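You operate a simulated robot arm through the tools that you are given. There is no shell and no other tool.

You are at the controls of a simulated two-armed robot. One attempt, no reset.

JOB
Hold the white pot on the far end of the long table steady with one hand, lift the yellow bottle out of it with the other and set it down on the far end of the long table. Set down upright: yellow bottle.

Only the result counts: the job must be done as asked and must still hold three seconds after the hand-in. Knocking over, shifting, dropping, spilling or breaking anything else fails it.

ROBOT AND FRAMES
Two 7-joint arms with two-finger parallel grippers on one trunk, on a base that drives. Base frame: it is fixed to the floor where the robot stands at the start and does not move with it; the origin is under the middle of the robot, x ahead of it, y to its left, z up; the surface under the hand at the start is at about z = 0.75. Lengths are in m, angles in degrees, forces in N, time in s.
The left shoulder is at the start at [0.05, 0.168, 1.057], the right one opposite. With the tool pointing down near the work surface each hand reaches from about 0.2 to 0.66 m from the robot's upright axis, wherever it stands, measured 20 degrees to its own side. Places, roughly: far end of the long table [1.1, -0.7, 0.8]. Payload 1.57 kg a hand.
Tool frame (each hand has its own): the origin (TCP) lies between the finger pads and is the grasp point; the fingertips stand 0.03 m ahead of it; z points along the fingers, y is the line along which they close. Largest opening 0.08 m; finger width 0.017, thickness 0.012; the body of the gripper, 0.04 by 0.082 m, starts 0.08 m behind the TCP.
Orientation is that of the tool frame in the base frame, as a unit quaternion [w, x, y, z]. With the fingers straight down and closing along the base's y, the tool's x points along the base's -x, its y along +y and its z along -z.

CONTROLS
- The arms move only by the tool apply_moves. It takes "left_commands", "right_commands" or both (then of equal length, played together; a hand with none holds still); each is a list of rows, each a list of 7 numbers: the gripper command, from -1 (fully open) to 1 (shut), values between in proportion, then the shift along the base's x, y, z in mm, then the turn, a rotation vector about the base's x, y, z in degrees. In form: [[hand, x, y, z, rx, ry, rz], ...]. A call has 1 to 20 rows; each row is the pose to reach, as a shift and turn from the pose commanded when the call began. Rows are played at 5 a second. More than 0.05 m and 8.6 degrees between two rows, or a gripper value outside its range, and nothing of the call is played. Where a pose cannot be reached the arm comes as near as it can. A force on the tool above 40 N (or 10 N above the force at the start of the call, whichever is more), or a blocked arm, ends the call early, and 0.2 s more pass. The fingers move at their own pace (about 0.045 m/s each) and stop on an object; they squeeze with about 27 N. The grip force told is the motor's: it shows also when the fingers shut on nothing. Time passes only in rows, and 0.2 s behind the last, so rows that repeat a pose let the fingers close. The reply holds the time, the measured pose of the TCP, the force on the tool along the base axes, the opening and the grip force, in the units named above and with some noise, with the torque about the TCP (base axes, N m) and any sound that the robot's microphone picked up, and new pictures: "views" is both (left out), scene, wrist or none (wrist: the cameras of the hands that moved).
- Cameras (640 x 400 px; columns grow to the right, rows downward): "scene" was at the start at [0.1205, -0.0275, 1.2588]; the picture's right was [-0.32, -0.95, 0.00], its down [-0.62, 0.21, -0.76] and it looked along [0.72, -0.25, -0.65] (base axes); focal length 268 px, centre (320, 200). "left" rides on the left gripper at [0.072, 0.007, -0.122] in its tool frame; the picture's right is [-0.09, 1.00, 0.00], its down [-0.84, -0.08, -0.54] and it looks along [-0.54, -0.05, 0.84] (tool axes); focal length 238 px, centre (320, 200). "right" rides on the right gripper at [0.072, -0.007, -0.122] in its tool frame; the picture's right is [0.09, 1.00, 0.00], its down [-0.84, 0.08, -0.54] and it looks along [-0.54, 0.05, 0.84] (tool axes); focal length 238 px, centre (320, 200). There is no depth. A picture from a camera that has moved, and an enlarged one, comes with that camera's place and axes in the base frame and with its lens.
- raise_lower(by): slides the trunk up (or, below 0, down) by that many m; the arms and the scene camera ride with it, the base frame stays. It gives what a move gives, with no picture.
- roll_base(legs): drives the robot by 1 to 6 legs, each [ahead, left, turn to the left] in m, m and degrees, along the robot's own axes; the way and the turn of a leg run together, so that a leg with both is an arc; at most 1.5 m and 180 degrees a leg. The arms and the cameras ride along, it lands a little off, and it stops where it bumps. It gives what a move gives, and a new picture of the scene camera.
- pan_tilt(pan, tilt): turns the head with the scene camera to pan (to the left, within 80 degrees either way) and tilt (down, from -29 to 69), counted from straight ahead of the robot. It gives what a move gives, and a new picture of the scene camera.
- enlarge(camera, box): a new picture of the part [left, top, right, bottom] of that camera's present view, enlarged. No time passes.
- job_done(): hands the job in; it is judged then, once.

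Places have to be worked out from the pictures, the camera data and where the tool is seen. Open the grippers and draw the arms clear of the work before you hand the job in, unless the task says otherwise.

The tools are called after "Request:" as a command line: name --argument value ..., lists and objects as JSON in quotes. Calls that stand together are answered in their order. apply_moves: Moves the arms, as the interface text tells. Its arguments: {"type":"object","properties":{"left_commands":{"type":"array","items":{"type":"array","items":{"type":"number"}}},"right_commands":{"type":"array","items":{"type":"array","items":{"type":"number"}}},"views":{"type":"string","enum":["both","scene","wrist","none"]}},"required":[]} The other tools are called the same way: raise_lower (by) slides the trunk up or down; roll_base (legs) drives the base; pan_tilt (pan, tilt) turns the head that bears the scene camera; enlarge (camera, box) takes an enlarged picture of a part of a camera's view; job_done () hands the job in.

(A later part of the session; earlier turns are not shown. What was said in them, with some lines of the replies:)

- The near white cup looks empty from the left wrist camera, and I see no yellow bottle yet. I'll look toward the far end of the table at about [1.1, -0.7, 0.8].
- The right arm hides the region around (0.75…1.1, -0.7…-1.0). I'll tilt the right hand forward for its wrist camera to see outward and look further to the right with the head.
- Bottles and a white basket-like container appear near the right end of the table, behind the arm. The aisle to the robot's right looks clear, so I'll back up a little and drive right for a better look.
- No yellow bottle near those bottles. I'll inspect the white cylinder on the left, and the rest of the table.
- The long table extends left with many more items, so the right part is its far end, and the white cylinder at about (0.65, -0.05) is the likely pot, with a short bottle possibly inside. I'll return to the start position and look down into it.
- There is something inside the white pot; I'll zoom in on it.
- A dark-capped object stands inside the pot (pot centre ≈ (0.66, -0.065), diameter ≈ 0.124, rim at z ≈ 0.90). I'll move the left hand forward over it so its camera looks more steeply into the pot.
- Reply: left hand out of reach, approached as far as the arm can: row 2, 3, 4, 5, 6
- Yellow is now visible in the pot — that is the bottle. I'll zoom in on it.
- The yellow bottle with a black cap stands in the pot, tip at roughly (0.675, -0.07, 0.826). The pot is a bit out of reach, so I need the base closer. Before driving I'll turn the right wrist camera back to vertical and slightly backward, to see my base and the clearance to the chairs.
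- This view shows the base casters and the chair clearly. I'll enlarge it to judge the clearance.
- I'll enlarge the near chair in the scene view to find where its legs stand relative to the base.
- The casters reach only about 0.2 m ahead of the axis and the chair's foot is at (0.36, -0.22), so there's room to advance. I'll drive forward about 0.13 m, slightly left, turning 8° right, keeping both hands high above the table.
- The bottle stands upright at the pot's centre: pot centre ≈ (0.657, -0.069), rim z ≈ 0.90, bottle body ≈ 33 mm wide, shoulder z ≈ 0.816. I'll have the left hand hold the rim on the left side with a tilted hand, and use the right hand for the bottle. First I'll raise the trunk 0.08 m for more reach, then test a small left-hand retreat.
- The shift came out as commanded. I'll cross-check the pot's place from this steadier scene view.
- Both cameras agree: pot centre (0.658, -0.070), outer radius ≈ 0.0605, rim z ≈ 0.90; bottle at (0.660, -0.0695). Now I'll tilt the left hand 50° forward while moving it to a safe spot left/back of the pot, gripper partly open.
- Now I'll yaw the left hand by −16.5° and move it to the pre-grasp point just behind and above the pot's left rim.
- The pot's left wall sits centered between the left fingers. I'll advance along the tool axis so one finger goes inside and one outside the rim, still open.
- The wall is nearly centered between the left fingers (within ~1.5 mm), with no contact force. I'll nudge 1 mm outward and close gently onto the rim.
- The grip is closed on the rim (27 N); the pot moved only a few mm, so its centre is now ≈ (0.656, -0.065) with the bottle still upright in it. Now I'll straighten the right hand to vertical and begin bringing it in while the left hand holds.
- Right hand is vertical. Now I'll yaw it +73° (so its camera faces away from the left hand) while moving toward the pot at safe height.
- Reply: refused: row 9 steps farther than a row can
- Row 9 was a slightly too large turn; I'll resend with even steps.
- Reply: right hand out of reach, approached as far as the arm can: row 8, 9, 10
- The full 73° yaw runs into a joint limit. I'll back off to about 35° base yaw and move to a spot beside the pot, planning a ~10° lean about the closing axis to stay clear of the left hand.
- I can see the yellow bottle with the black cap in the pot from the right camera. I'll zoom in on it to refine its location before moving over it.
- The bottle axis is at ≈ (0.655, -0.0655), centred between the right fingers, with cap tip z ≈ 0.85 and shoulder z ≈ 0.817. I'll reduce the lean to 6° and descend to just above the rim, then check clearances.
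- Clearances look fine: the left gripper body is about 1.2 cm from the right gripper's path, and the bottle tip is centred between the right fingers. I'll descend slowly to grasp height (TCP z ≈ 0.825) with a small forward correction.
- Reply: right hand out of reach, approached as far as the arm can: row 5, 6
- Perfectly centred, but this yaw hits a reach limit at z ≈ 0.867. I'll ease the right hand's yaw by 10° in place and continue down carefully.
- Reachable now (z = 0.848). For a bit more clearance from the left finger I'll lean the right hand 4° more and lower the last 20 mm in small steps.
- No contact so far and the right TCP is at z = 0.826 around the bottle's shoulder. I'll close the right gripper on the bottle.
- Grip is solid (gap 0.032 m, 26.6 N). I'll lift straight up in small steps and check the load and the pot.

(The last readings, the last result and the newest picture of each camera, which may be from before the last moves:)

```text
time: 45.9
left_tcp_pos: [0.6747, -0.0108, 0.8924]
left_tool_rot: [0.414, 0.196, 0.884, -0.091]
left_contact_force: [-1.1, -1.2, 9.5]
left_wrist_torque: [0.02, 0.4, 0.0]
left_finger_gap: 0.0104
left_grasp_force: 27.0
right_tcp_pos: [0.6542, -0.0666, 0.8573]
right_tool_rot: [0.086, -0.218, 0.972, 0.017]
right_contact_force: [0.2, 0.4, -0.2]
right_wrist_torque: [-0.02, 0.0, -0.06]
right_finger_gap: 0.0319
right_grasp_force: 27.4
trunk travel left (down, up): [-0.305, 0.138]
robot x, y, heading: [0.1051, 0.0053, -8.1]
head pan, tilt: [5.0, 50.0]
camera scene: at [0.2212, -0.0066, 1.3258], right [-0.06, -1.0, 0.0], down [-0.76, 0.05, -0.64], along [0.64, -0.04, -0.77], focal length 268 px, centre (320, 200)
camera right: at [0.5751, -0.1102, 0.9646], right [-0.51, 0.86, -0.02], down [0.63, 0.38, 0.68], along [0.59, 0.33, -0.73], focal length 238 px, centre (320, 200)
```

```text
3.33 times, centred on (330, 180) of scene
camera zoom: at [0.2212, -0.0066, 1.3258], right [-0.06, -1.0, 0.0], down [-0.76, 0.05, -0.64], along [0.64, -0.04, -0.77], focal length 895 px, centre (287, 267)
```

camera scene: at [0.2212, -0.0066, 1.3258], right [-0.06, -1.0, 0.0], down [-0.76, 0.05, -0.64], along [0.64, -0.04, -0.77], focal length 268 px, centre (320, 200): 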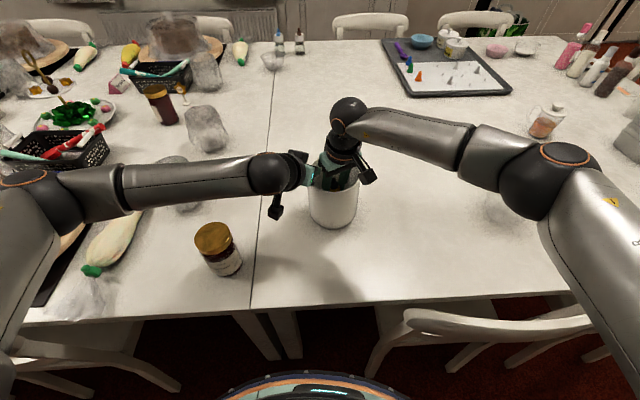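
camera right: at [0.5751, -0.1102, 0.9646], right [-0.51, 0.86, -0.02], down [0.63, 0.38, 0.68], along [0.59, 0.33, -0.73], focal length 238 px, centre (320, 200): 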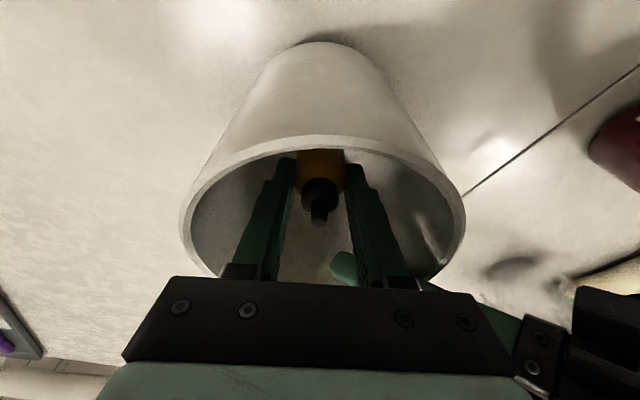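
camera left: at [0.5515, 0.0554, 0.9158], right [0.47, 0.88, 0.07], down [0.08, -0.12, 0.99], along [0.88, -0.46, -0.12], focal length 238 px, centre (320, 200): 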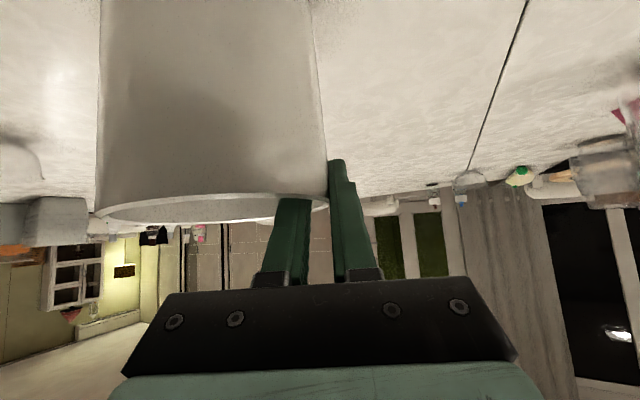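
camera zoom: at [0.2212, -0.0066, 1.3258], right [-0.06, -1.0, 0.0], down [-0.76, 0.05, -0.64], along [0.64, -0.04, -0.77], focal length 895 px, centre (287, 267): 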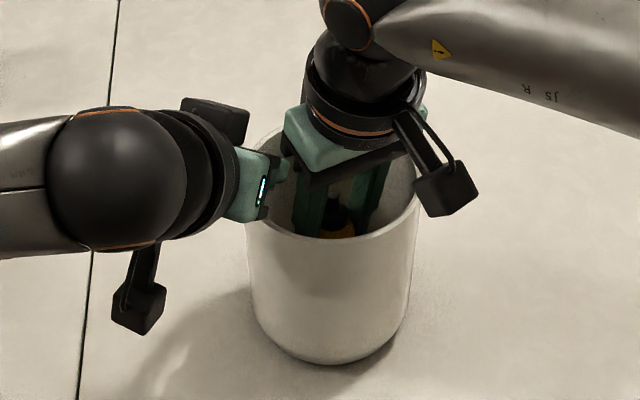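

The bottle rises with the fingers, held upright. I'll continue lifting 150 mm straight up to clear the rim.

Request:
apply_moves --right_commands '[[1, 0, 0, 20, 0, 0, 0], [1, 0, 0, 40, 0, 0, 0], [1, 0, 0, 60, 0, 0, 0], [1, 0, 0, 80, 0, 0, 0], [1, 0, 0, 100, 0, 0, 0], [1, 0, 0, 120, 0, 0, 0], [1, 0, 0, 140, 0, 0, 0], [1, 0, 0, 155, 0, 0, 0], [1, 0, 0, 155, 0, 0, 0]]' --views "both"

Request:
enlarge --camera "scene" --box '[240, 80, 440, 240]'

```text
time: 47.9
left_tcp_pos: [0.6753, -0.0113, 0.8931]
left_tool_rot: [0.414, 0.197, 0.884, -0.092]
left_contact_force: [0.2, -1.9, 10.4]
left_wrist_torque: [0.01, 0.36, 0.06]
left_finger_gap: 0.0102
left_grasp_force: 26.4
right_tcp_pos: [0.6536, -0.0672, 1.0132]
right_tool_rot: [0.086, -0.218, 0.972, 0.017]
right_contact_force: [0.1, 0.0, -1.2]
right_wrist_torque: [0.0, -0.01, 0.0]
right_finger_gap: 0.032
right_grasp_force: 27.2
trunk travel left (down, up): [-0.305, 0.138]
robot x, y, heading: [0.1107, 0.0033, -8.3]
head pan, tilt: [5.0, 50.0]
camera scene: at [0.2212, -0.0066, 1.3258], right [-0.06, -1.0, 0.0], down [-0.76, 0.05, -0.64], along [0.64, -0.04, -0.77], focal length 268 px, centre (320, 200)
camera right: at [0.5739, -0.111, 1.1196], right [-0.51, 0.86, -0.02], down [0.63, 0.38, 0.68], along [0.59, 0.33, -0.73], focal length 238 px, centre (320, 200)
```

scene: 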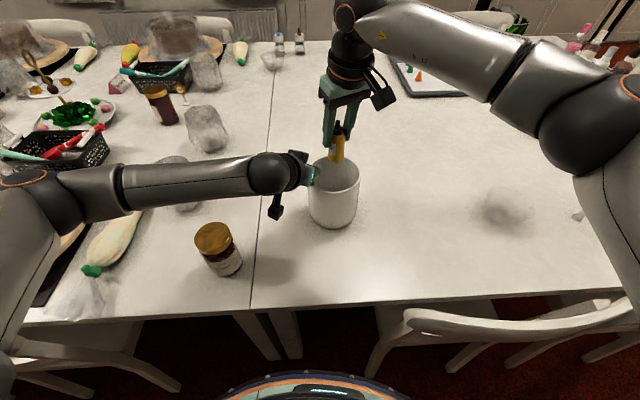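
right: 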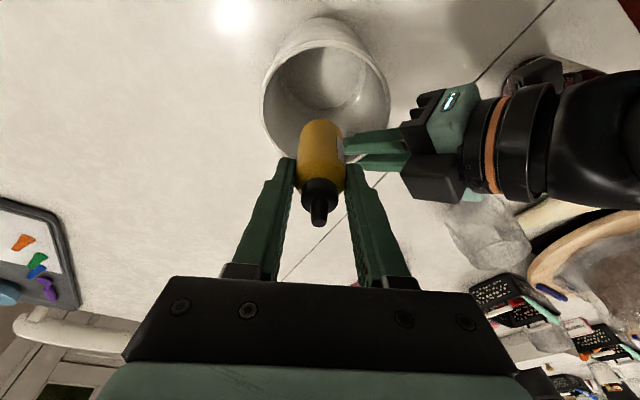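

```text
2.50 times, centred on (340, 160) of scene
camera zoom: at [0.2212, -0.0066, 1.3258], right [-0.06, -1.0, 0.0], down [-0.76, 0.05, -0.64], along [0.64, -0.04, -0.77], focal length 671 px, centre (270, 300)
```

zoom: 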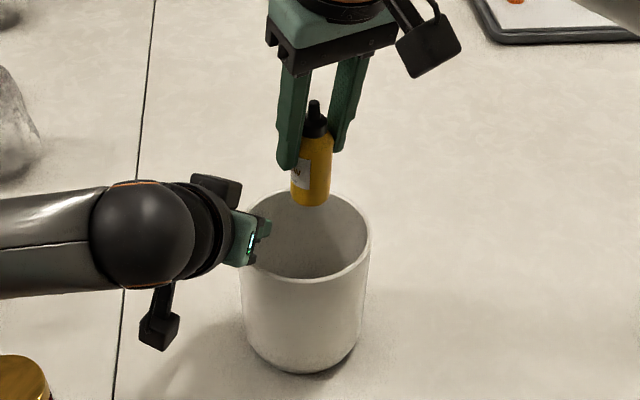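

The bottle is fully out (bottom ≈ z 0.94), upright, and the pot hasn't moved. I'll carry it right to a clear spot at about (0.63, -0.22), relaxing the yaw on the way.

Request:
apply_moves --right_commands '[[1, -2, -18, 0, 0, 0, 0], [1, -6, -40, 0, 0, 0, -4], [1, -10, -65, 0, 0, 0, -8], [1, -14, -90, 0, 0, 0, -12], [1, -18, -115, 0, 0, 0, -16], [1, -22, -140, 0, 0, 0, -20], [1, -24, -153, 0, 0, 0, -20], [1, -24, -153, 0, 0, 0, -20]]' --views "both"

Request:
enlarge --camera "scene" --box '[260, 80, 500, 260]'

```text
time: 49.7
left_tcp_pos: [0.6744, -0.0113, 0.8931]
left_tool_rot: [0.414, 0.196, 0.884, -0.091]
left_contact_force: [-0.7, -2.2, 10.6]
left_wrist_torque: [0.07, 0.41, 0.0]
left_finger_gap: 0.0102
left_grasp_force: 26.5
right_tcp_pos: [0.6303, -0.2178, 1.0114]
right_tool_rot: [0.089, -0.045, 0.995, 0.002]
right_contact_force: [0.0, 0.6, -1.2]
right_wrist_torque: [0.02, -0.02, 0.0]
right_finger_gap: 0.0319
right_grasp_force: 27.2
trunk travel left (down, up): [-0.305, 0.138]
robot x, y, heading: [0.1083, 0.0028, -8.5]
head pan, tilt: [5.0, 50.0]
camera scene: at [0.2212, -0.0066, 1.3258], right [-0.06, -1.0, 0.0], down [-0.76, 0.05, -0.64], along [0.64, -0.04, -0.77], focal length 268 px, centre (320, 200)
camera right: at [0.5407, -0.2325, 1.1185], right [-0.18, 0.98, -0.02], down [0.72, 0.15, 0.68], along [0.67, 0.11, -0.73], focal length 238 px, centre (320, 200)
```

scene: 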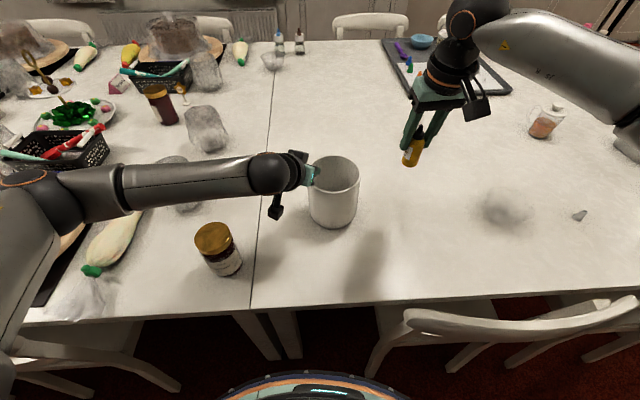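
right: 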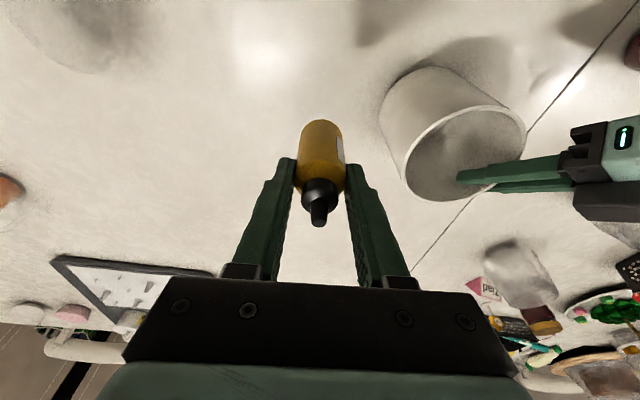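

```text
2.22 times, centred on (380, 170) of scene
camera zoom: at [0.2212, -0.0066, 1.3258], right [-0.06, -1.0, 0.0], down [-0.76, 0.05, -0.64], along [0.64, -0.04, -0.77], focal length 596 px, centre (187, 267)
```

zoom: 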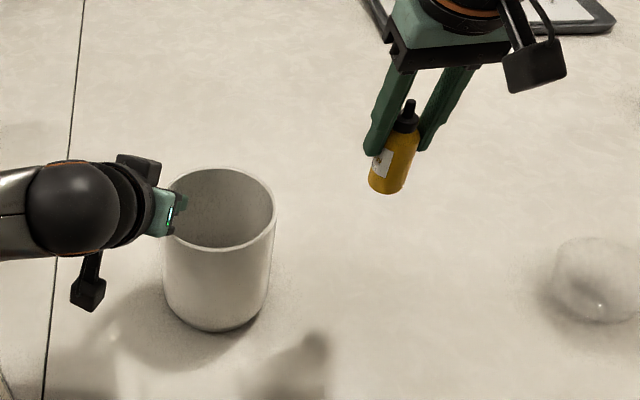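

The bottle hangs vertically above a clear spot. I'll lower it to just above the table.

Request:
apply_moves --right_commands '[[1, 0, 0, -30, 0, 0, 0], [1, 0, 0, -60, 0, 0, 0], [1, 0, 0, -90, 0, 0, 0], [1, 0, 0, -120, 0, 0, 0], [1, 0, 0, -145, 0, 0, 0], [1, 0, 0, -165, 0, 0, 0], [1, 0, 0, -178, 0, 0, 0], [1, 0, 0, -178, 0, 0, 0]]' --views "both"

Request:
enlarge --camera "scene" --box '[320, 120, 460, 240]'

Request:
enlarge --camera "right" --box '[200, 80, 440, 230]'

```text
time: 51.5
left_tcp_pos: [0.675, -0.0117, 0.8927]
left_tool_rot: [0.413, 0.196, 0.885, -0.091]
left_contact_force: [0.5, -0.9, 11.2]
left_wrist_torque: [0.02, 0.4, 0.05]
left_finger_gap: 0.0104
left_grasp_force: 27.2
right_tcp_pos: [0.6312, -0.2185, 0.8331]
right_tool_rot: [0.088, -0.045, 0.995, 0.003]
right_contact_force: [-0.4, -0.5, -0.4]
right_wrist_torque: [-0.05, -0.03, -0.02]
right_finger_gap: 0.0322
right_grasp_force: 27.1
trunk travel left (down, up): [-0.305, 0.138]
robot x, y, heading: [0.1081, 0.0019, -8.4]
head pan, tilt: [5.0, 50.0]
camera scene: at [0.2212, -0.0067, 1.3258], right [-0.06, -1.0, 0.0], down [-0.76, 0.05, -0.64], along [0.64, -0.04, -0.77], focal length 268 px, centre (320, 200)
camera right: at [0.5404, -0.2337, 0.9415], right [-0.18, 0.98, -0.02], down [0.72, 0.15, 0.68], along [0.67, 0.11, -0.73], focal length 238 px, centre (320, 200)
```

scene: 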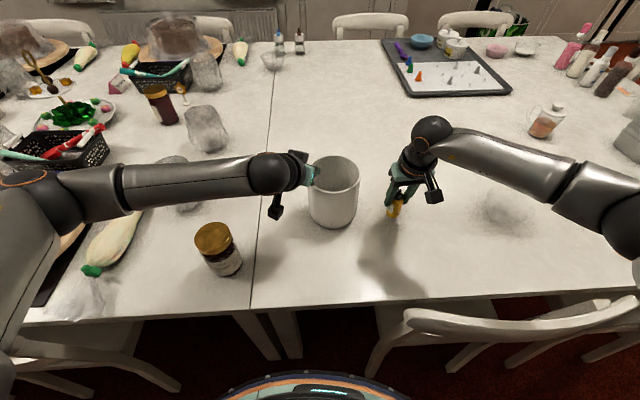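
right: 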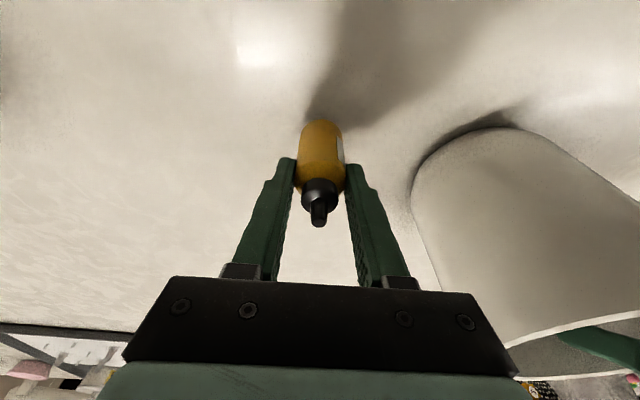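

```text
3.33 times, centred on (390, 180) of scene
camera zoom: at [0.2212, -0.0067, 1.3258], right [-0.06, -1.0, 0.0], down [-0.76, 0.05, -0.64], along [0.64, -0.04, -0.77], focal length 895 px, centre (87, 267)
```

zoom: 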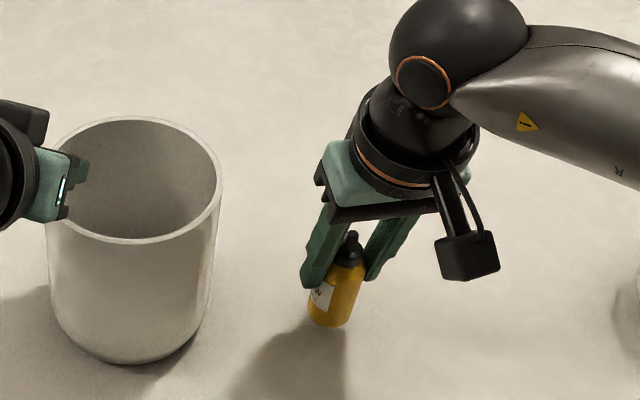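

```text
2.67 times, centred on (320, 155) of right
camera zoom: at [0.5404, -0.2337, 0.9415], right [-0.18, 0.98, -0.02], down [0.72, 0.15, 0.68], along [0.67, 0.11, -0.73], focal length 636 px, centre (320, 320)
```

zoom: 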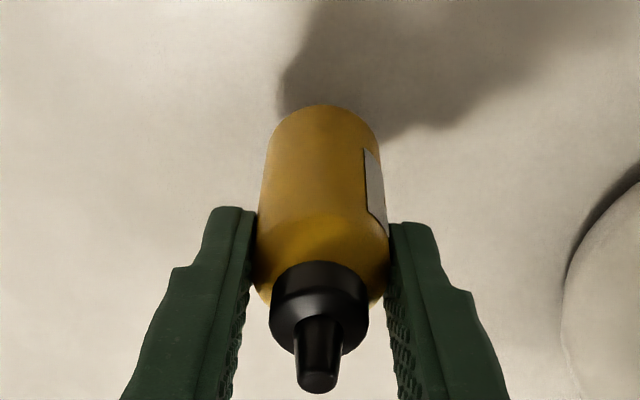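

The bottle is within about 1–1.5 cm of the table. I'll lower in 2 mm steps watching the vertical force.

Request:
apply_moves --right_commands '[[1, 0, 0, -3, 0, 0, 0], [1, 0, 0, -6, 0, 0, 0], [1, 0, 0, -8, 0, 0, 0], [1, 0, 0, -8, 0, 0, 0]]' --views "none"

Request:
enlarge --camera "scene" --box '[370, 175, 430, 225]'

```text
time: 52.5
left_tcp_pos: [0.6739, -0.0121, 0.8927]
left_tool_rot: [0.414, 0.196, 0.884, -0.091]
left_contact_force: [-0.3, -1.4, 11.1]
left_wrist_torque: [0.01, 0.42, 0.02]
left_finger_gap: 0.0099
left_grasp_force: 26.6
right_tcp_pos: [0.6315, -0.2191, 0.8268]
right_tool_rot: [0.088, -0.045, 0.995, 0.002]
right_contact_force: [-0.1, -0.4, -0.5]
right_wrist_torque: [0.0, -0.01, 0.01]
right_finger_gap: 0.0318
right_grasp_force: 27.0
trunk travel left (down, up): [-0.305, 0.138]
robot x, y, heading: [0.1044, 0.0052, -8.6]
head pan, tilt: [5.0, 50.0]
```

```text
8.00 times, centred on (400, 200) of scene
camera zoom: at [0.2212, -0.0067, 1.3258], right [-0.06, -1.0, 0.0], down [-0.76, 0.05, -0.64], along [0.64, -0.04, -0.77], focal length 2147 px, centre (-320, 200)
```

zoom: 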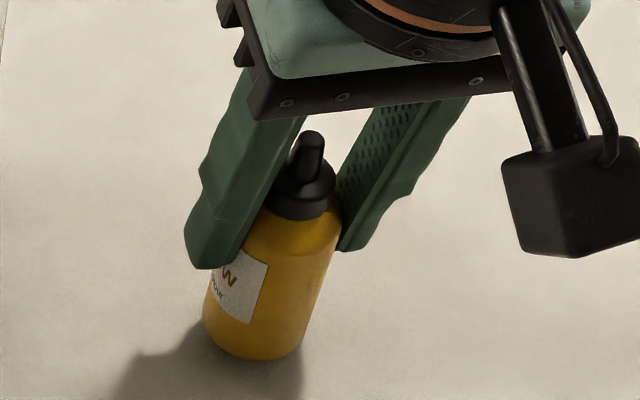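

No contact yet; the bottom is very near the table. I'll continue in 1–2 mm steps.

Request:
apply_moves --right_commands '[[1, 0, 0, -2, 0, 0, 0], [1, 0, 0, -3, 0, 0, 0], [1, 0, 0, -4, 0, 0, 0], [1, 0, 0, -4, 0, 0, 0]]' --views "none"

```text
time: 53.5
left_tcp_pos: [0.6753, -0.0099, 0.8942]
left_tool_rot: [0.414, 0.195, 0.885, -0.09]
left_contact_force: [-0.5, -0.9, 11.3]
left_wrist_torque: [0.01, 0.42, 0.06]
left_finger_gap: 0.0104
left_grasp_force: 26.7
right_tcp_pos: [0.6307, -0.2169, 0.8217]
right_tool_rot: [0.088, -0.046, 0.995, 0.003]
right_contact_force: [-0.5, -0.2, -1.2]
right_wrist_torque: [0.01, -0.01, -0.01]
right_finger_gap: 0.0321
right_grasp_force: 26.9
trunk travel left (down, up): [-0.305, 0.138]
robot x, y, heading: [0.1066, 0.0054, -8.5]
head pan, tilt: [5.0, 50.0]
```

Still hanging free (≈ -1 N). Continuing down in 1 mm steps.

Request:
apply_moves --right_commands '[[1, 0, 0, -1, 0, 0, 0], [1, 0, 0, -2, 0, 0, 0], [1, 0, 0, -3, 0, 0, 0], [1, 0, 0, -3, 0, 0, 0]]' --views "none"

Request:
enlarge --camera "scene" --box '[370, 175, 430, 225]'

```text
time: 54.5
left_tcp_pos: [0.6757, -0.011, 0.8929]
left_tool_rot: [0.413, 0.196, 0.885, -0.091]
left_contact_force: [-0.5, -1.5, 11.3]
left_wrist_torque: [0.02, 0.38, -0.02]
left_finger_gap: 0.0101
left_grasp_force: 26.8
right_tcp_pos: [0.6306, -0.2185, 0.8195]
right_tool_rot: [0.087, -0.045, 0.995, 0.003]
right_contact_force: [0.4, 0.6, 0.3]
right_wrist_torque: [0.0, -0.03, -0.04]
right_finger_gap: 0.0317
right_grasp_force: 26.8
trunk travel left (down, up): [-0.305, 0.138]
robot x, y, heading: [0.1034, 0.0037, -8.7]
head pan, tilt: [5.0, 50.0]
```

```text
8.00 times, centred on (400, 200) of scene
camera zoom: at [0.2211, -0.0067, 1.3258], right [-0.06, -1.0, 0.0], down [-0.76, 0.05, -0.64], along [0.64, -0.04, -0.77], focal length 2147 px, centre (-320, 200)
```

zoom: 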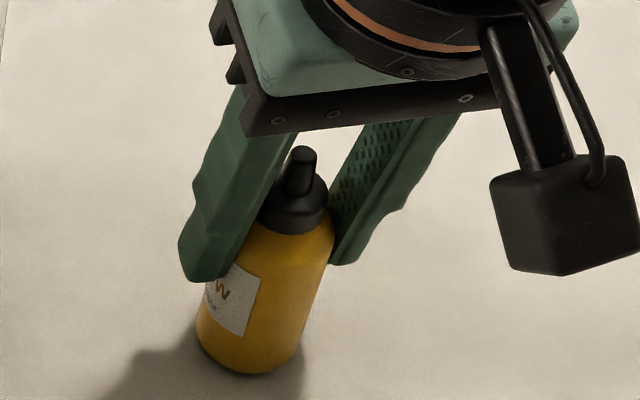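

Force is around 0 now, so contact may be starting. Two or three more mm.

Request:
apply_moves --right_commands '[[1, 0, 0, -1, 0, 0, 0], [1, 0, 0, -2, 0, 0, 0], [1, 0, 0, -2, 0, 0, 0]]' --views "none"

```text
time: 55.3
left_tcp_pos: [0.6738, -0.0112, 0.8942]
left_tool_rot: [0.414, 0.196, 0.884, -0.092]
left_contact_force: [2.4, -3.5, 7.6]
left_wrist_torque: [-0.23, -0.02, 0.1]
left_finger_gap: 0.0103
left_grasp_force: 26.7
right_tcp_pos: [0.6309, -0.219, 0.8174]
right_tool_rot: [0.089, -0.046, 0.995, 0.002]
right_contact_force: [-2.5, -0.3, 5.9]
right_wrist_torque: [-0.01, -0.01, -0.01]
right_finger_gap: 0.0318
right_grasp_force: 27.1
trunk travel left (down, up): [-0.305, 0.138]
robot x, y, heading: [0.1052, 0.0057, -8.4]
head pan, tilt: [5.0, 50.0]
```

Contact with the table (≈ 6 N upward). I'll relieve half a millimetre and open the right gripper gently.

Request:
apply_moves --right_commands '[[1, 0, 0, 0.5, 0, 0, 0], [0.15, 0, 0, 0.5, 0, 0, 0], [0.05, 0, 0, 0.5, 0, 0, 0], [-0.1, 0, 0, 0.5, 0, 0, 0], [-0.25, 0, 0, 0.5, 0, 0, 0], [-0.4, 0, 0, 0.5, 0, 0, 0], [-0.5, 0, 0, 0.5, 0, 0, 0], [-0.5, 0, 0, 0.5, 0, 0, 0]]' --views "both"

Request:
enlarge --camera "scene" --box '[360, 170, 430, 225]'

Request:
enlarge --camera "right" --box '[200, 80, 440, 230]'

```text
time: 57.1
left_tcp_pos: [0.6752, -0.011, 0.8937]
left_tool_rot: [0.414, 0.197, 0.884, -0.092]
left_contact_force: [-1.1, -0.9, 12.0]
left_wrist_torque: [0.04, 0.45, 0.01]
left_finger_gap: 0.0101
left_grasp_force: 26.9
right_tcp_pos: [0.6318, -0.2168, 0.8184]
right_tool_rot: [0.087, -0.045, 0.995, 0.002]
right_contact_force: [0.0, 0.8, 0.8]
right_wrist_torque: [0.06, -0.03, 0.0]
right_finger_gap: 0.0599
right_grasp_force: 0.0
trunk travel left (down, up): [-0.305, 0.138]
robot x, y, heading: [0.1058, 0.0038, -8.5]
head pan, tilt: [5.0, 50.0]
camera scene: at [0.221, -0.0066, 1.3258], right [-0.06, -1.0, 0.0], down [-0.76, 0.05, -0.64], along [0.64, -0.04, -0.77], focal length 268 px, centre (320, 200)
camera right: at [0.5409, -0.2324, 0.9246], right [-0.18, 0.98, -0.02], down [0.72, 0.15, 0.68], along [0.67, 0.11, -0.73], focal length 238 px, centre (320, 200)
```

scene: 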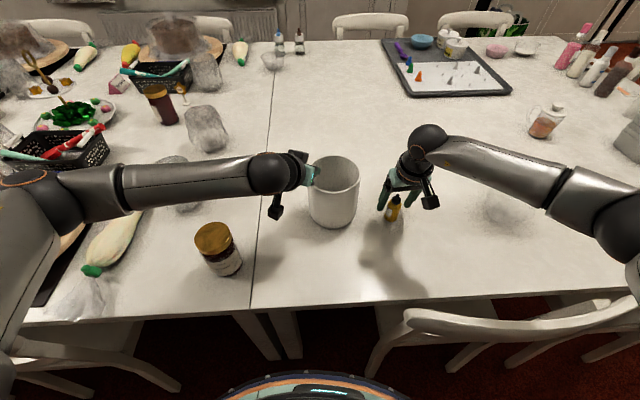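
right: 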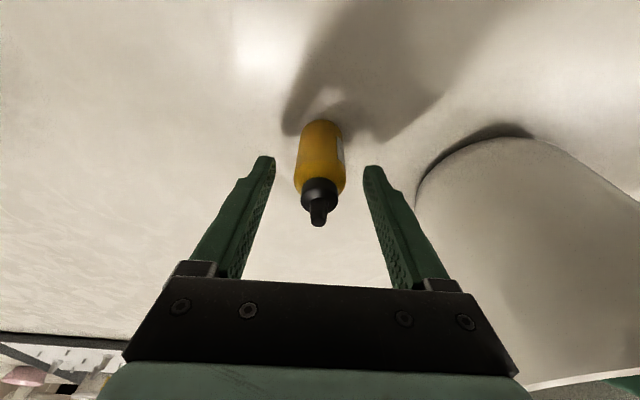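

```text
7.27 times, centred on (395, 198) of scene
camera zoom: at [0.221, -0.0066, 1.3258], right [-0.06, -1.0, 0.0], down [-0.76, 0.05, -0.64], along [0.64, -0.04, -0.77], focal length 1952 px, centre (-226, 218)
```

zoom: 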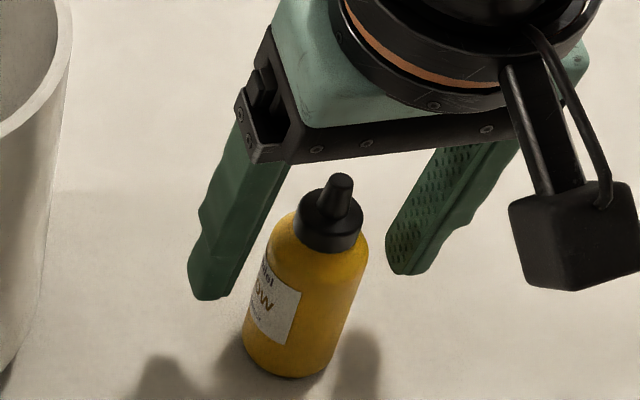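

```text
2.67 times, centred on (320, 155) of right
camera zoom: at [0.5409, -0.2324, 0.9246], right [-0.18, 0.98, -0.02], down [0.72, 0.15, 0.68], along [0.67, 0.11, -0.73], focal length 636 px, centre (320, 320)
```

zoom: 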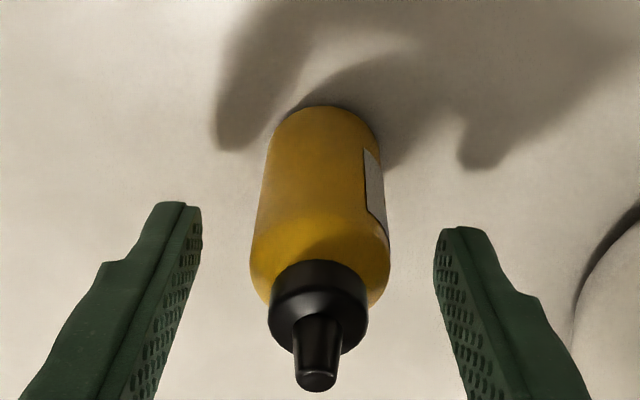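

The bottle stands on its own, upright, centred between open fingers. I'll raise the right hand straight up, well clear of it.

Request:
apply_moves --right_commands '[[-0.5, 0, 0, 10, 0, 0, 0], [-0.5, 0, 0, 25, 0, 0, 0], [-0.5, 0, 0, 45, 0, 0, 0], [-0.5, 0, 0, 70, 0, 0, 0], [-0.5, 0, 0, 100, 0, 0, 0], [-0.5, 0, 0, 130, 0, 0, 0], [-0.5, 0, 0, 160, 0, 0, 0], [-0.5, -20, -20, 190, 0, 0, 0], [-0.5, -60, -45, 200, 0, 0, 0], [-0.5, -100, -70, 200, 0, 0, 0], [-0.5, -140, -90, 200, 0, 0, 0], [-0.5, -140, -90, 200, 0, 0, 0]]' --views "both"

Request:
enlarge --camera "scene" --box '[270, 120, 430, 240]'

```text
time: 59.7
left_tcp_pos: [0.6742, -0.011, 0.893]
left_tool_rot: [0.414, 0.195, 0.885, -0.091]
left_contact_force: [0.1, -1.7, 11.7]
left_wrist_torque: [0.06, 0.34, 0.05]
left_finger_gap: 0.0104
left_grasp_force: 26.1
right_tcp_pos: [0.488, -0.3072, 1.0178]
right_tool_rot: [0.088, -0.045, 0.995, 0.002]
right_contact_force: [-0.3, -1.0, -0.4]
right_wrist_torque: [0.0, 0.01, -0.04]
right_finger_gap: 0.0603
right_grasp_force: 0.0
trunk travel left (down, up): [-0.305, 0.138]
robot x, y, heading: [0.1018, 0.0037, -8.4]
head pan, tilt: [5.0, 50.0]
camera scene: at [0.2211, -0.0066, 1.3258], right [-0.06, -1.0, 0.0], down [-0.76, 0.05, -0.64], along [0.64, -0.04, -0.77], focal length 268 px, centre (320, 200)
camera right: at [0.3986, -0.3225, 1.1251], right [-0.18, 0.98, -0.02], down [0.72, 0.15, 0.68], along [0.67, 0.11, -0.73], focal length 238 px, centre (320, 200)
```

scene: 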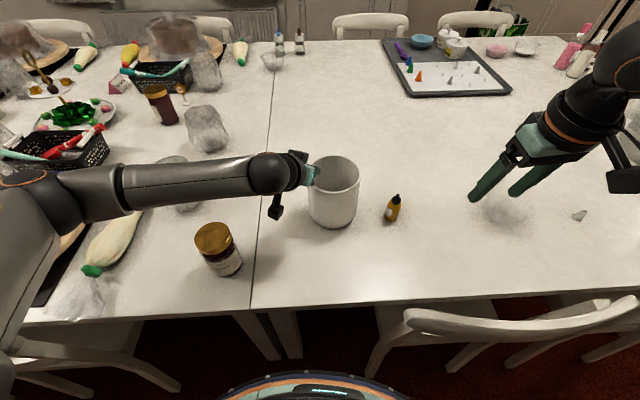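
right: 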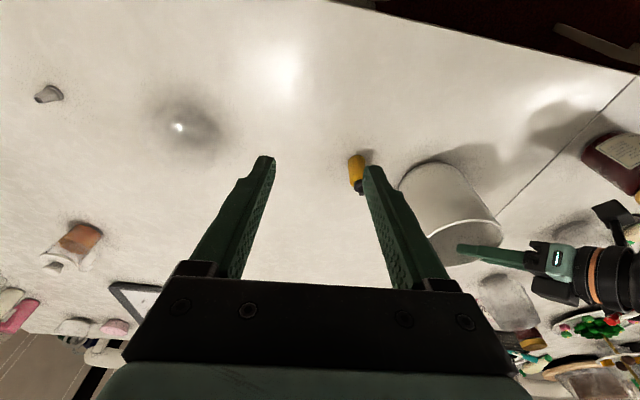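

```text
3.33 times, centred on (350, 180) of scene
camera zoom: at [0.2211, -0.0066, 1.3258], right [-0.06, -1.0, 0.0], down [-0.76, 0.05, -0.64], along [0.64, -0.04, -0.77], focal length 895 px, centre (220, 267)
```

zoom: 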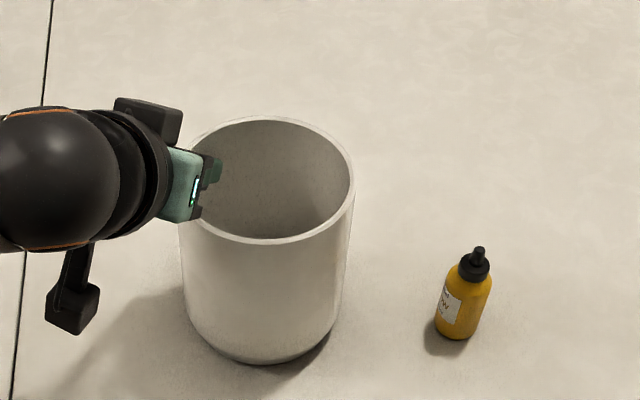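

Bottle stands steady on its own. Now I'll gently open the left gripper to release the pot's rim.

Request:
apply_moves --left_commands '[[0.75, 0, 0, 0, 0, 0, 0], [0.7, 0, 0, 0, 0, 0, 0], [0.6, 0, 0, 0, 0, 0, 0], [0.45, 0, 0, 0, 0, 0, 0], [0.3, 0, 0, 0, 0, 0, 0], [0.1, 0, 0, 0, 0, 0, 0], [-0.1, 0, 0, 0, 0, 0, 0], [-0.3, 0, 0, 0, 0, 0, 0], [-0.4, 0, 0, 0, 0, 0, 0], [-0.4, 0, 0, 0, 0, 0, 0]]' --views "both"

Request:
enlarge --camera "scene" --box '[270, 120, 430, 240]'

Request:
enlarge --camera "left" --box '[180, 60, 460, 235]'

```text
time: 61.9
left_tcp_pos: [0.675, -0.0106, 0.8927]
left_tool_rot: [0.413, 0.195, 0.885, -0.091]
left_contact_force: [0.6, 1.1, 0.0]
left_wrist_torque: [0.0, -0.03, 0.01]
left_finger_gap: 0.0561
left_grasp_force: 0.0
right_tcp_pos: [0.4897, -0.3073, 1.0181]
right_tool_rot: [0.087, -0.044, 0.995, 0.002]
right_contact_force: [0.0, 0.3, -0.1]
right_wrist_torque: [-0.02, 0.03, 0.03]
right_finger_gap: 0.0597
right_grasp_force: 0.1
trunk travel left (down, up): [-0.305, 0.138]
robot x, y, heading: [0.102, 0.0017, -8.4]
head pan, tilt: [5.0, 50.0]
camera scene: at [0.2221, -0.0065, 1.3256], right [-0.06, -1.0, 0.0], down [-0.76, 0.05, -0.64], along [0.64, -0.04, -0.77], focal length 268 px, centre (320, 200)
camera left: at [0.5517, 0.0559, 0.9153], right [0.47, 0.88, 0.07], down [0.08, -0.12, 0.99], along [0.88, -0.46, -0.13], focal length 238 px, centre (320, 200)
```

scene: 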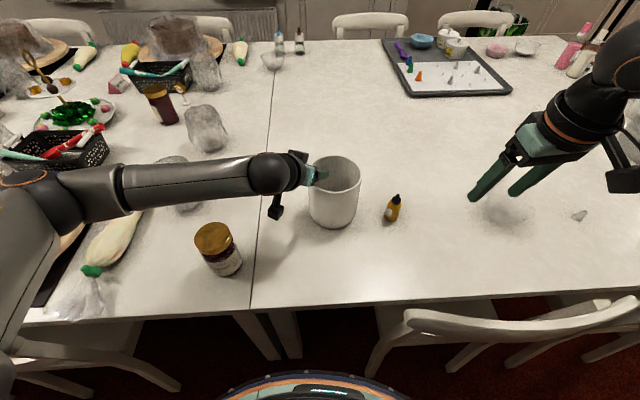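
left: 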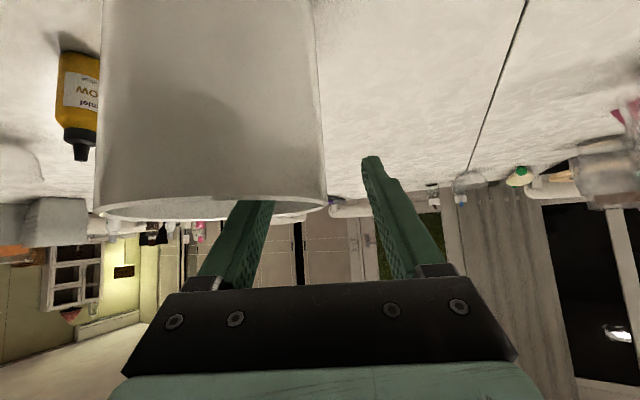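

```text
3.33 times, centred on (350, 180) of scene
camera zoom: at [0.2221, -0.0065, 1.3256], right [-0.06, -1.0, 0.0], down [-0.76, 0.05, -0.64], along [0.64, -0.04, -0.77], focal length 895 px, centre (220, 267)
```

zoom: 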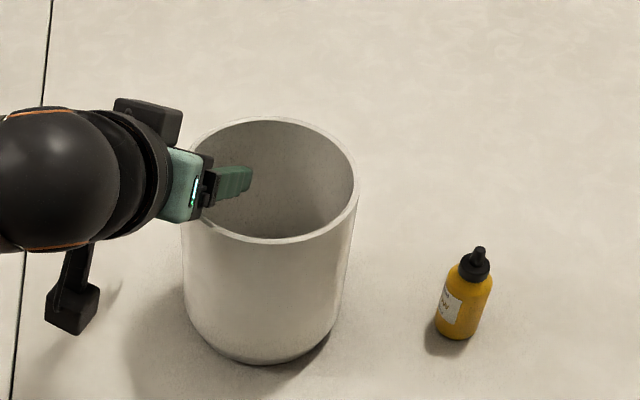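

```text
2.29 times, centred on (320, 148) of left
camera zoom: at [0.5517, 0.0559, 0.9153], right [0.47, 0.88, 0.07], down [0.08, -0.12, 0.99], along [0.88, -0.46, -0.13], focal length 545 px, centre (320, 320)
```

zoom: 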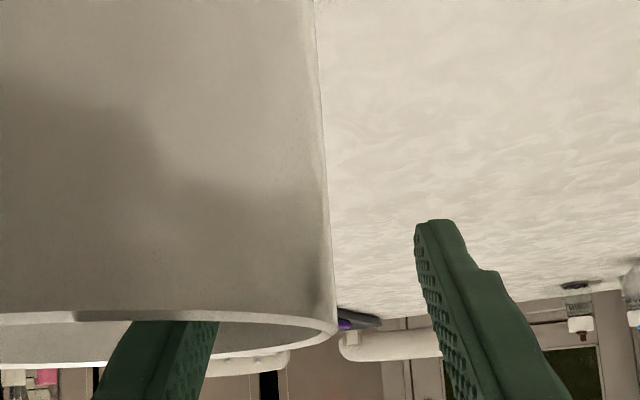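

The pot is released and standing normally (left force ≈ 0). I'll back the left hand out along its tool axis, then raise it away.

Request:
apply_moves --left_commands '[[-0.4, -10, 5, 10, 0, 0, 0], [-0.4, -24, 11, 22, 0, 0, 0], [-0.4, -38, 18, 35, 0, 0, 0], [-0.4, -52, 24, 48, 0, 0, 0], [-0.4, -69, 32, 64, 0, 0, 0], [-0.4, -85, 40, 85, 0, 0, 0], [-0.4, -100, 50, 110, 0, 0, 0], [-0.4, -120, 60, 140, 0, 0, 0], [-0.4, -140, 70, 160, 0, 0, 0], [-0.4, -140, 70, 160, 0, 0, 0]]' --views "both"

Request:
enlarge --camera "scene" --box '[270, 120, 430, 240]'

```text
time: 64.1
left_tcp_pos: [0.538, 0.0592, 1.0521]
left_tool_rot: [0.413, 0.196, 0.885, -0.09]
left_contact_force: [-0.3, 0.0, 0.3]
left_wrist_torque: [0.0, 0.0, -0.04]
left_finger_gap: 0.0558
left_grasp_force: 0.0
right_tcp_pos: [0.4903, -0.3079, 1.0176]
right_tool_rot: [0.088, -0.045, 0.995, 0.002]
right_contact_force: [0.4, -1.2, -0.7]
right_wrist_torque: [0.02, 0.01, 0.0]
right_finger_gap: 0.06
right_grasp_force: 0.0
trunk travel left (down, up): [-0.305, 0.138]
robot x, y, heading: [0.1057, 0.0043, -8.3]
head pan, tilt: [5.0, 50.0]
camera scene: at [0.2222, -0.0065, 1.3256], right [-0.06, -1.0, 0.0], down [-0.76, 0.05, -0.64], along [0.64, -0.04, -0.77], focal length 268 px, centre (320, 200)
camera left: at [0.4137, 0.1262, 1.0758], right [0.47, 0.88, 0.07], down [0.08, -0.12, 0.99], along [0.88, -0.46, -0.13], focal length 238 px, centre (320, 200)
```

scene: 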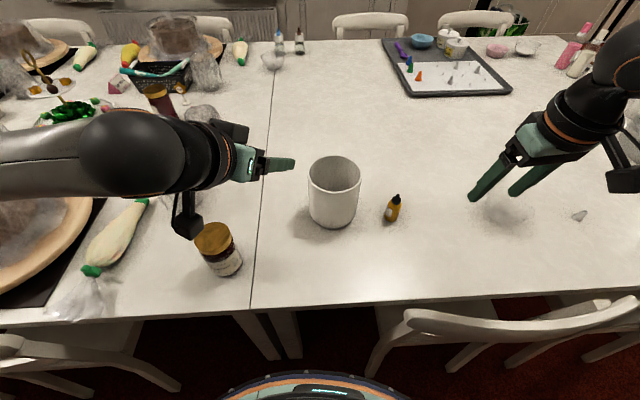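
left: 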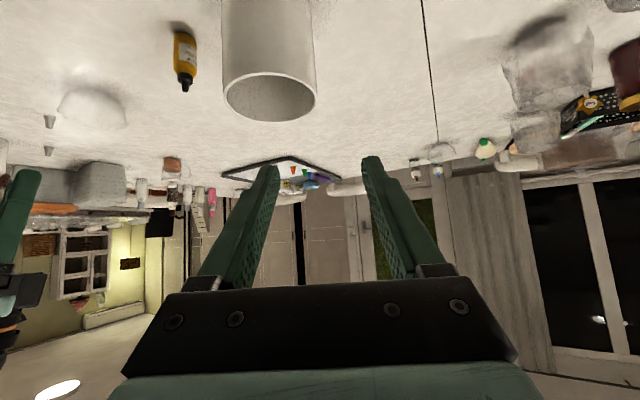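

```text
3.33 times, centred on (350, 180) of scene
camera zoom: at [0.2222, -0.0065, 1.3256], right [-0.06, -1.0, 0.0], down [-0.76, 0.05, -0.64], along [0.64, -0.04, -0.77], focal length 895 px, centre (220, 267)
```

zoom: 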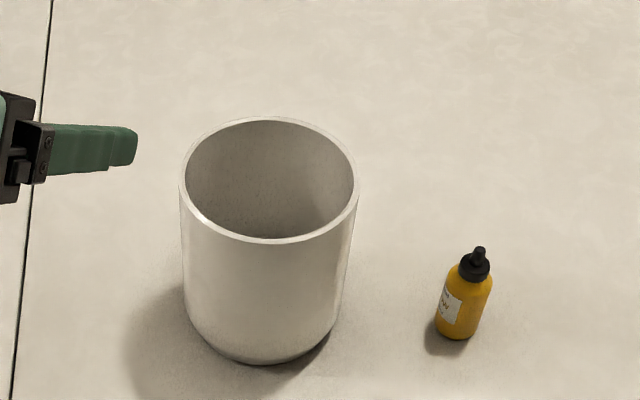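

Everything stands: pot upright, bottle upright on the table. I'll open both grippers fully and draw both arms a bit farther back and up before handing in.

Request:
apply_moves --left_commands '[[-0.6, -15, 5, 10, 0, 0, 0], [-0.8, -30, 10, 20, 0, 0, 0], [-1, -50, 15, 30, 0, 0, 0], [-1, -70, 20, 40, 0, 0, 0], [-1, -70, 20, 40, 0, 0, 0]]' --right_commands '[[-0.6, -20, -5, 10, 0, 0, 0], [-0.8, -40, -10, 20, 0, 0, 0], [-1, -60, -15, 30, 0, 0, 0], [-1, -80, -20, 40, 0, 0, 0], [-1, -80, -20, 40, 0, 0, 0]]' --views "scene"

Request:
enlarge --camera "scene" --box '[290, 130, 430, 240]'

```text
time: 65.3
left_tcp_pos: [0.4963, 0.0615, 1.1122]
left_tool_rot: [0.413, 0.196, 0.885, -0.091]
left_contact_force: [-0.1, -0.2, -0.2]
left_wrist_torque: [0.02, -0.01, 0.03]
left_finger_gap: 0.0798
left_grasp_force: 0.0
left hand out of reach, approached as far as the arm can: row 2, 3, 4, 5
right_tcp_pos: [0.4111, -0.3276, 1.0579]
right_tool_rot: [0.087, -0.045, 0.995, 0.003]
right_contact_force: [0.0, -0.5, -0.9]
right_wrist_torque: [0.04, -0.01, 0.01]
right_finger_gap: 0.0801
right_grasp_force: 0.0
trunk travel left (down, up): [-0.305, 0.138]
robot x, y, heading: [0.1049, 0.0024, -8.6]
head pan, tilt: [5.0, 50.0]
camera scene: at [0.2223, -0.0063, 1.3256], right [-0.06, -1.0, 0.0], down [-0.76, 0.05, -0.64], along [0.64, -0.04, -0.77], focal length 268 px, centre (320, 200)
```

scene: 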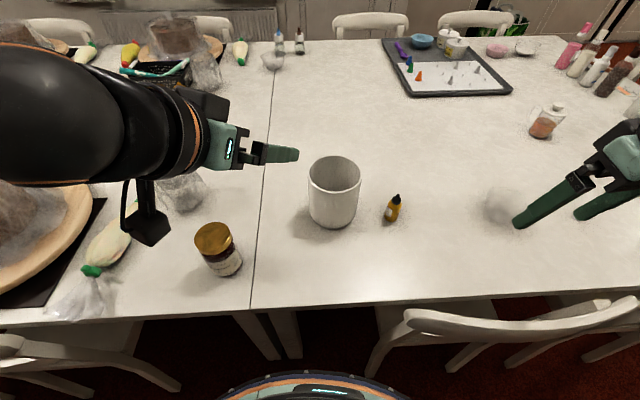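

```text
3.64 times, centred on (360, 185) of scene
camera zoom: at [0.2223, -0.0063, 1.3256], right [-0.06, -1.0, 0.0], down [-0.76, 0.05, -0.64], along [0.64, -0.04, -0.77], focal length 976 px, centre (174, 254)
```

zoom: 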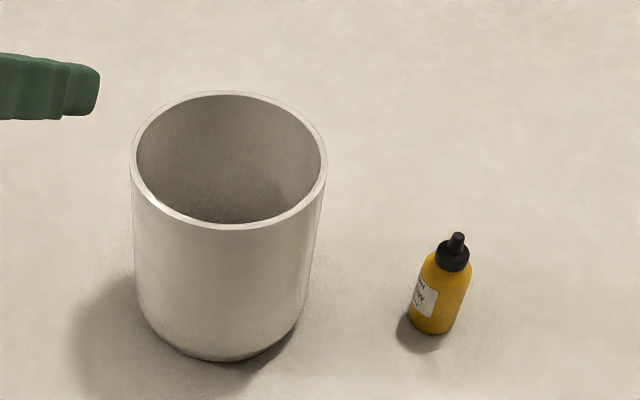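

The yellow bottle stands upright on the table to the right of the empty pot. The pot is upright too, both grippers are open and clear of the work, and nothing else has been disturbed. I'm handing in.

Request:
job_done

```text
The job is handed in.
```

The yellow bottle is out of the white pot and stands upright on the table, at about (0.63, -0.22), to the right of the pot. I handed the job in; no verdict came back.

- **Pot:** I held its rim with the left hand while the right hand lifted the bottle out. Gripping the rim slid it about 5 mm. It stands upright and empty, and both hands have let go of it.
- **Placement:** The pot wasn't at the listed point [1.1, -0.7, 0.8]. It stood at about (0.66, -0.07), on the part of the long table right of the seam. I took that part as the far end and set the bottle down there too.
- **Everything else:** The last pictures show nothing else on the table moved or knocked over. Both grippers are open and the arms are clear of the bottle and the pot.
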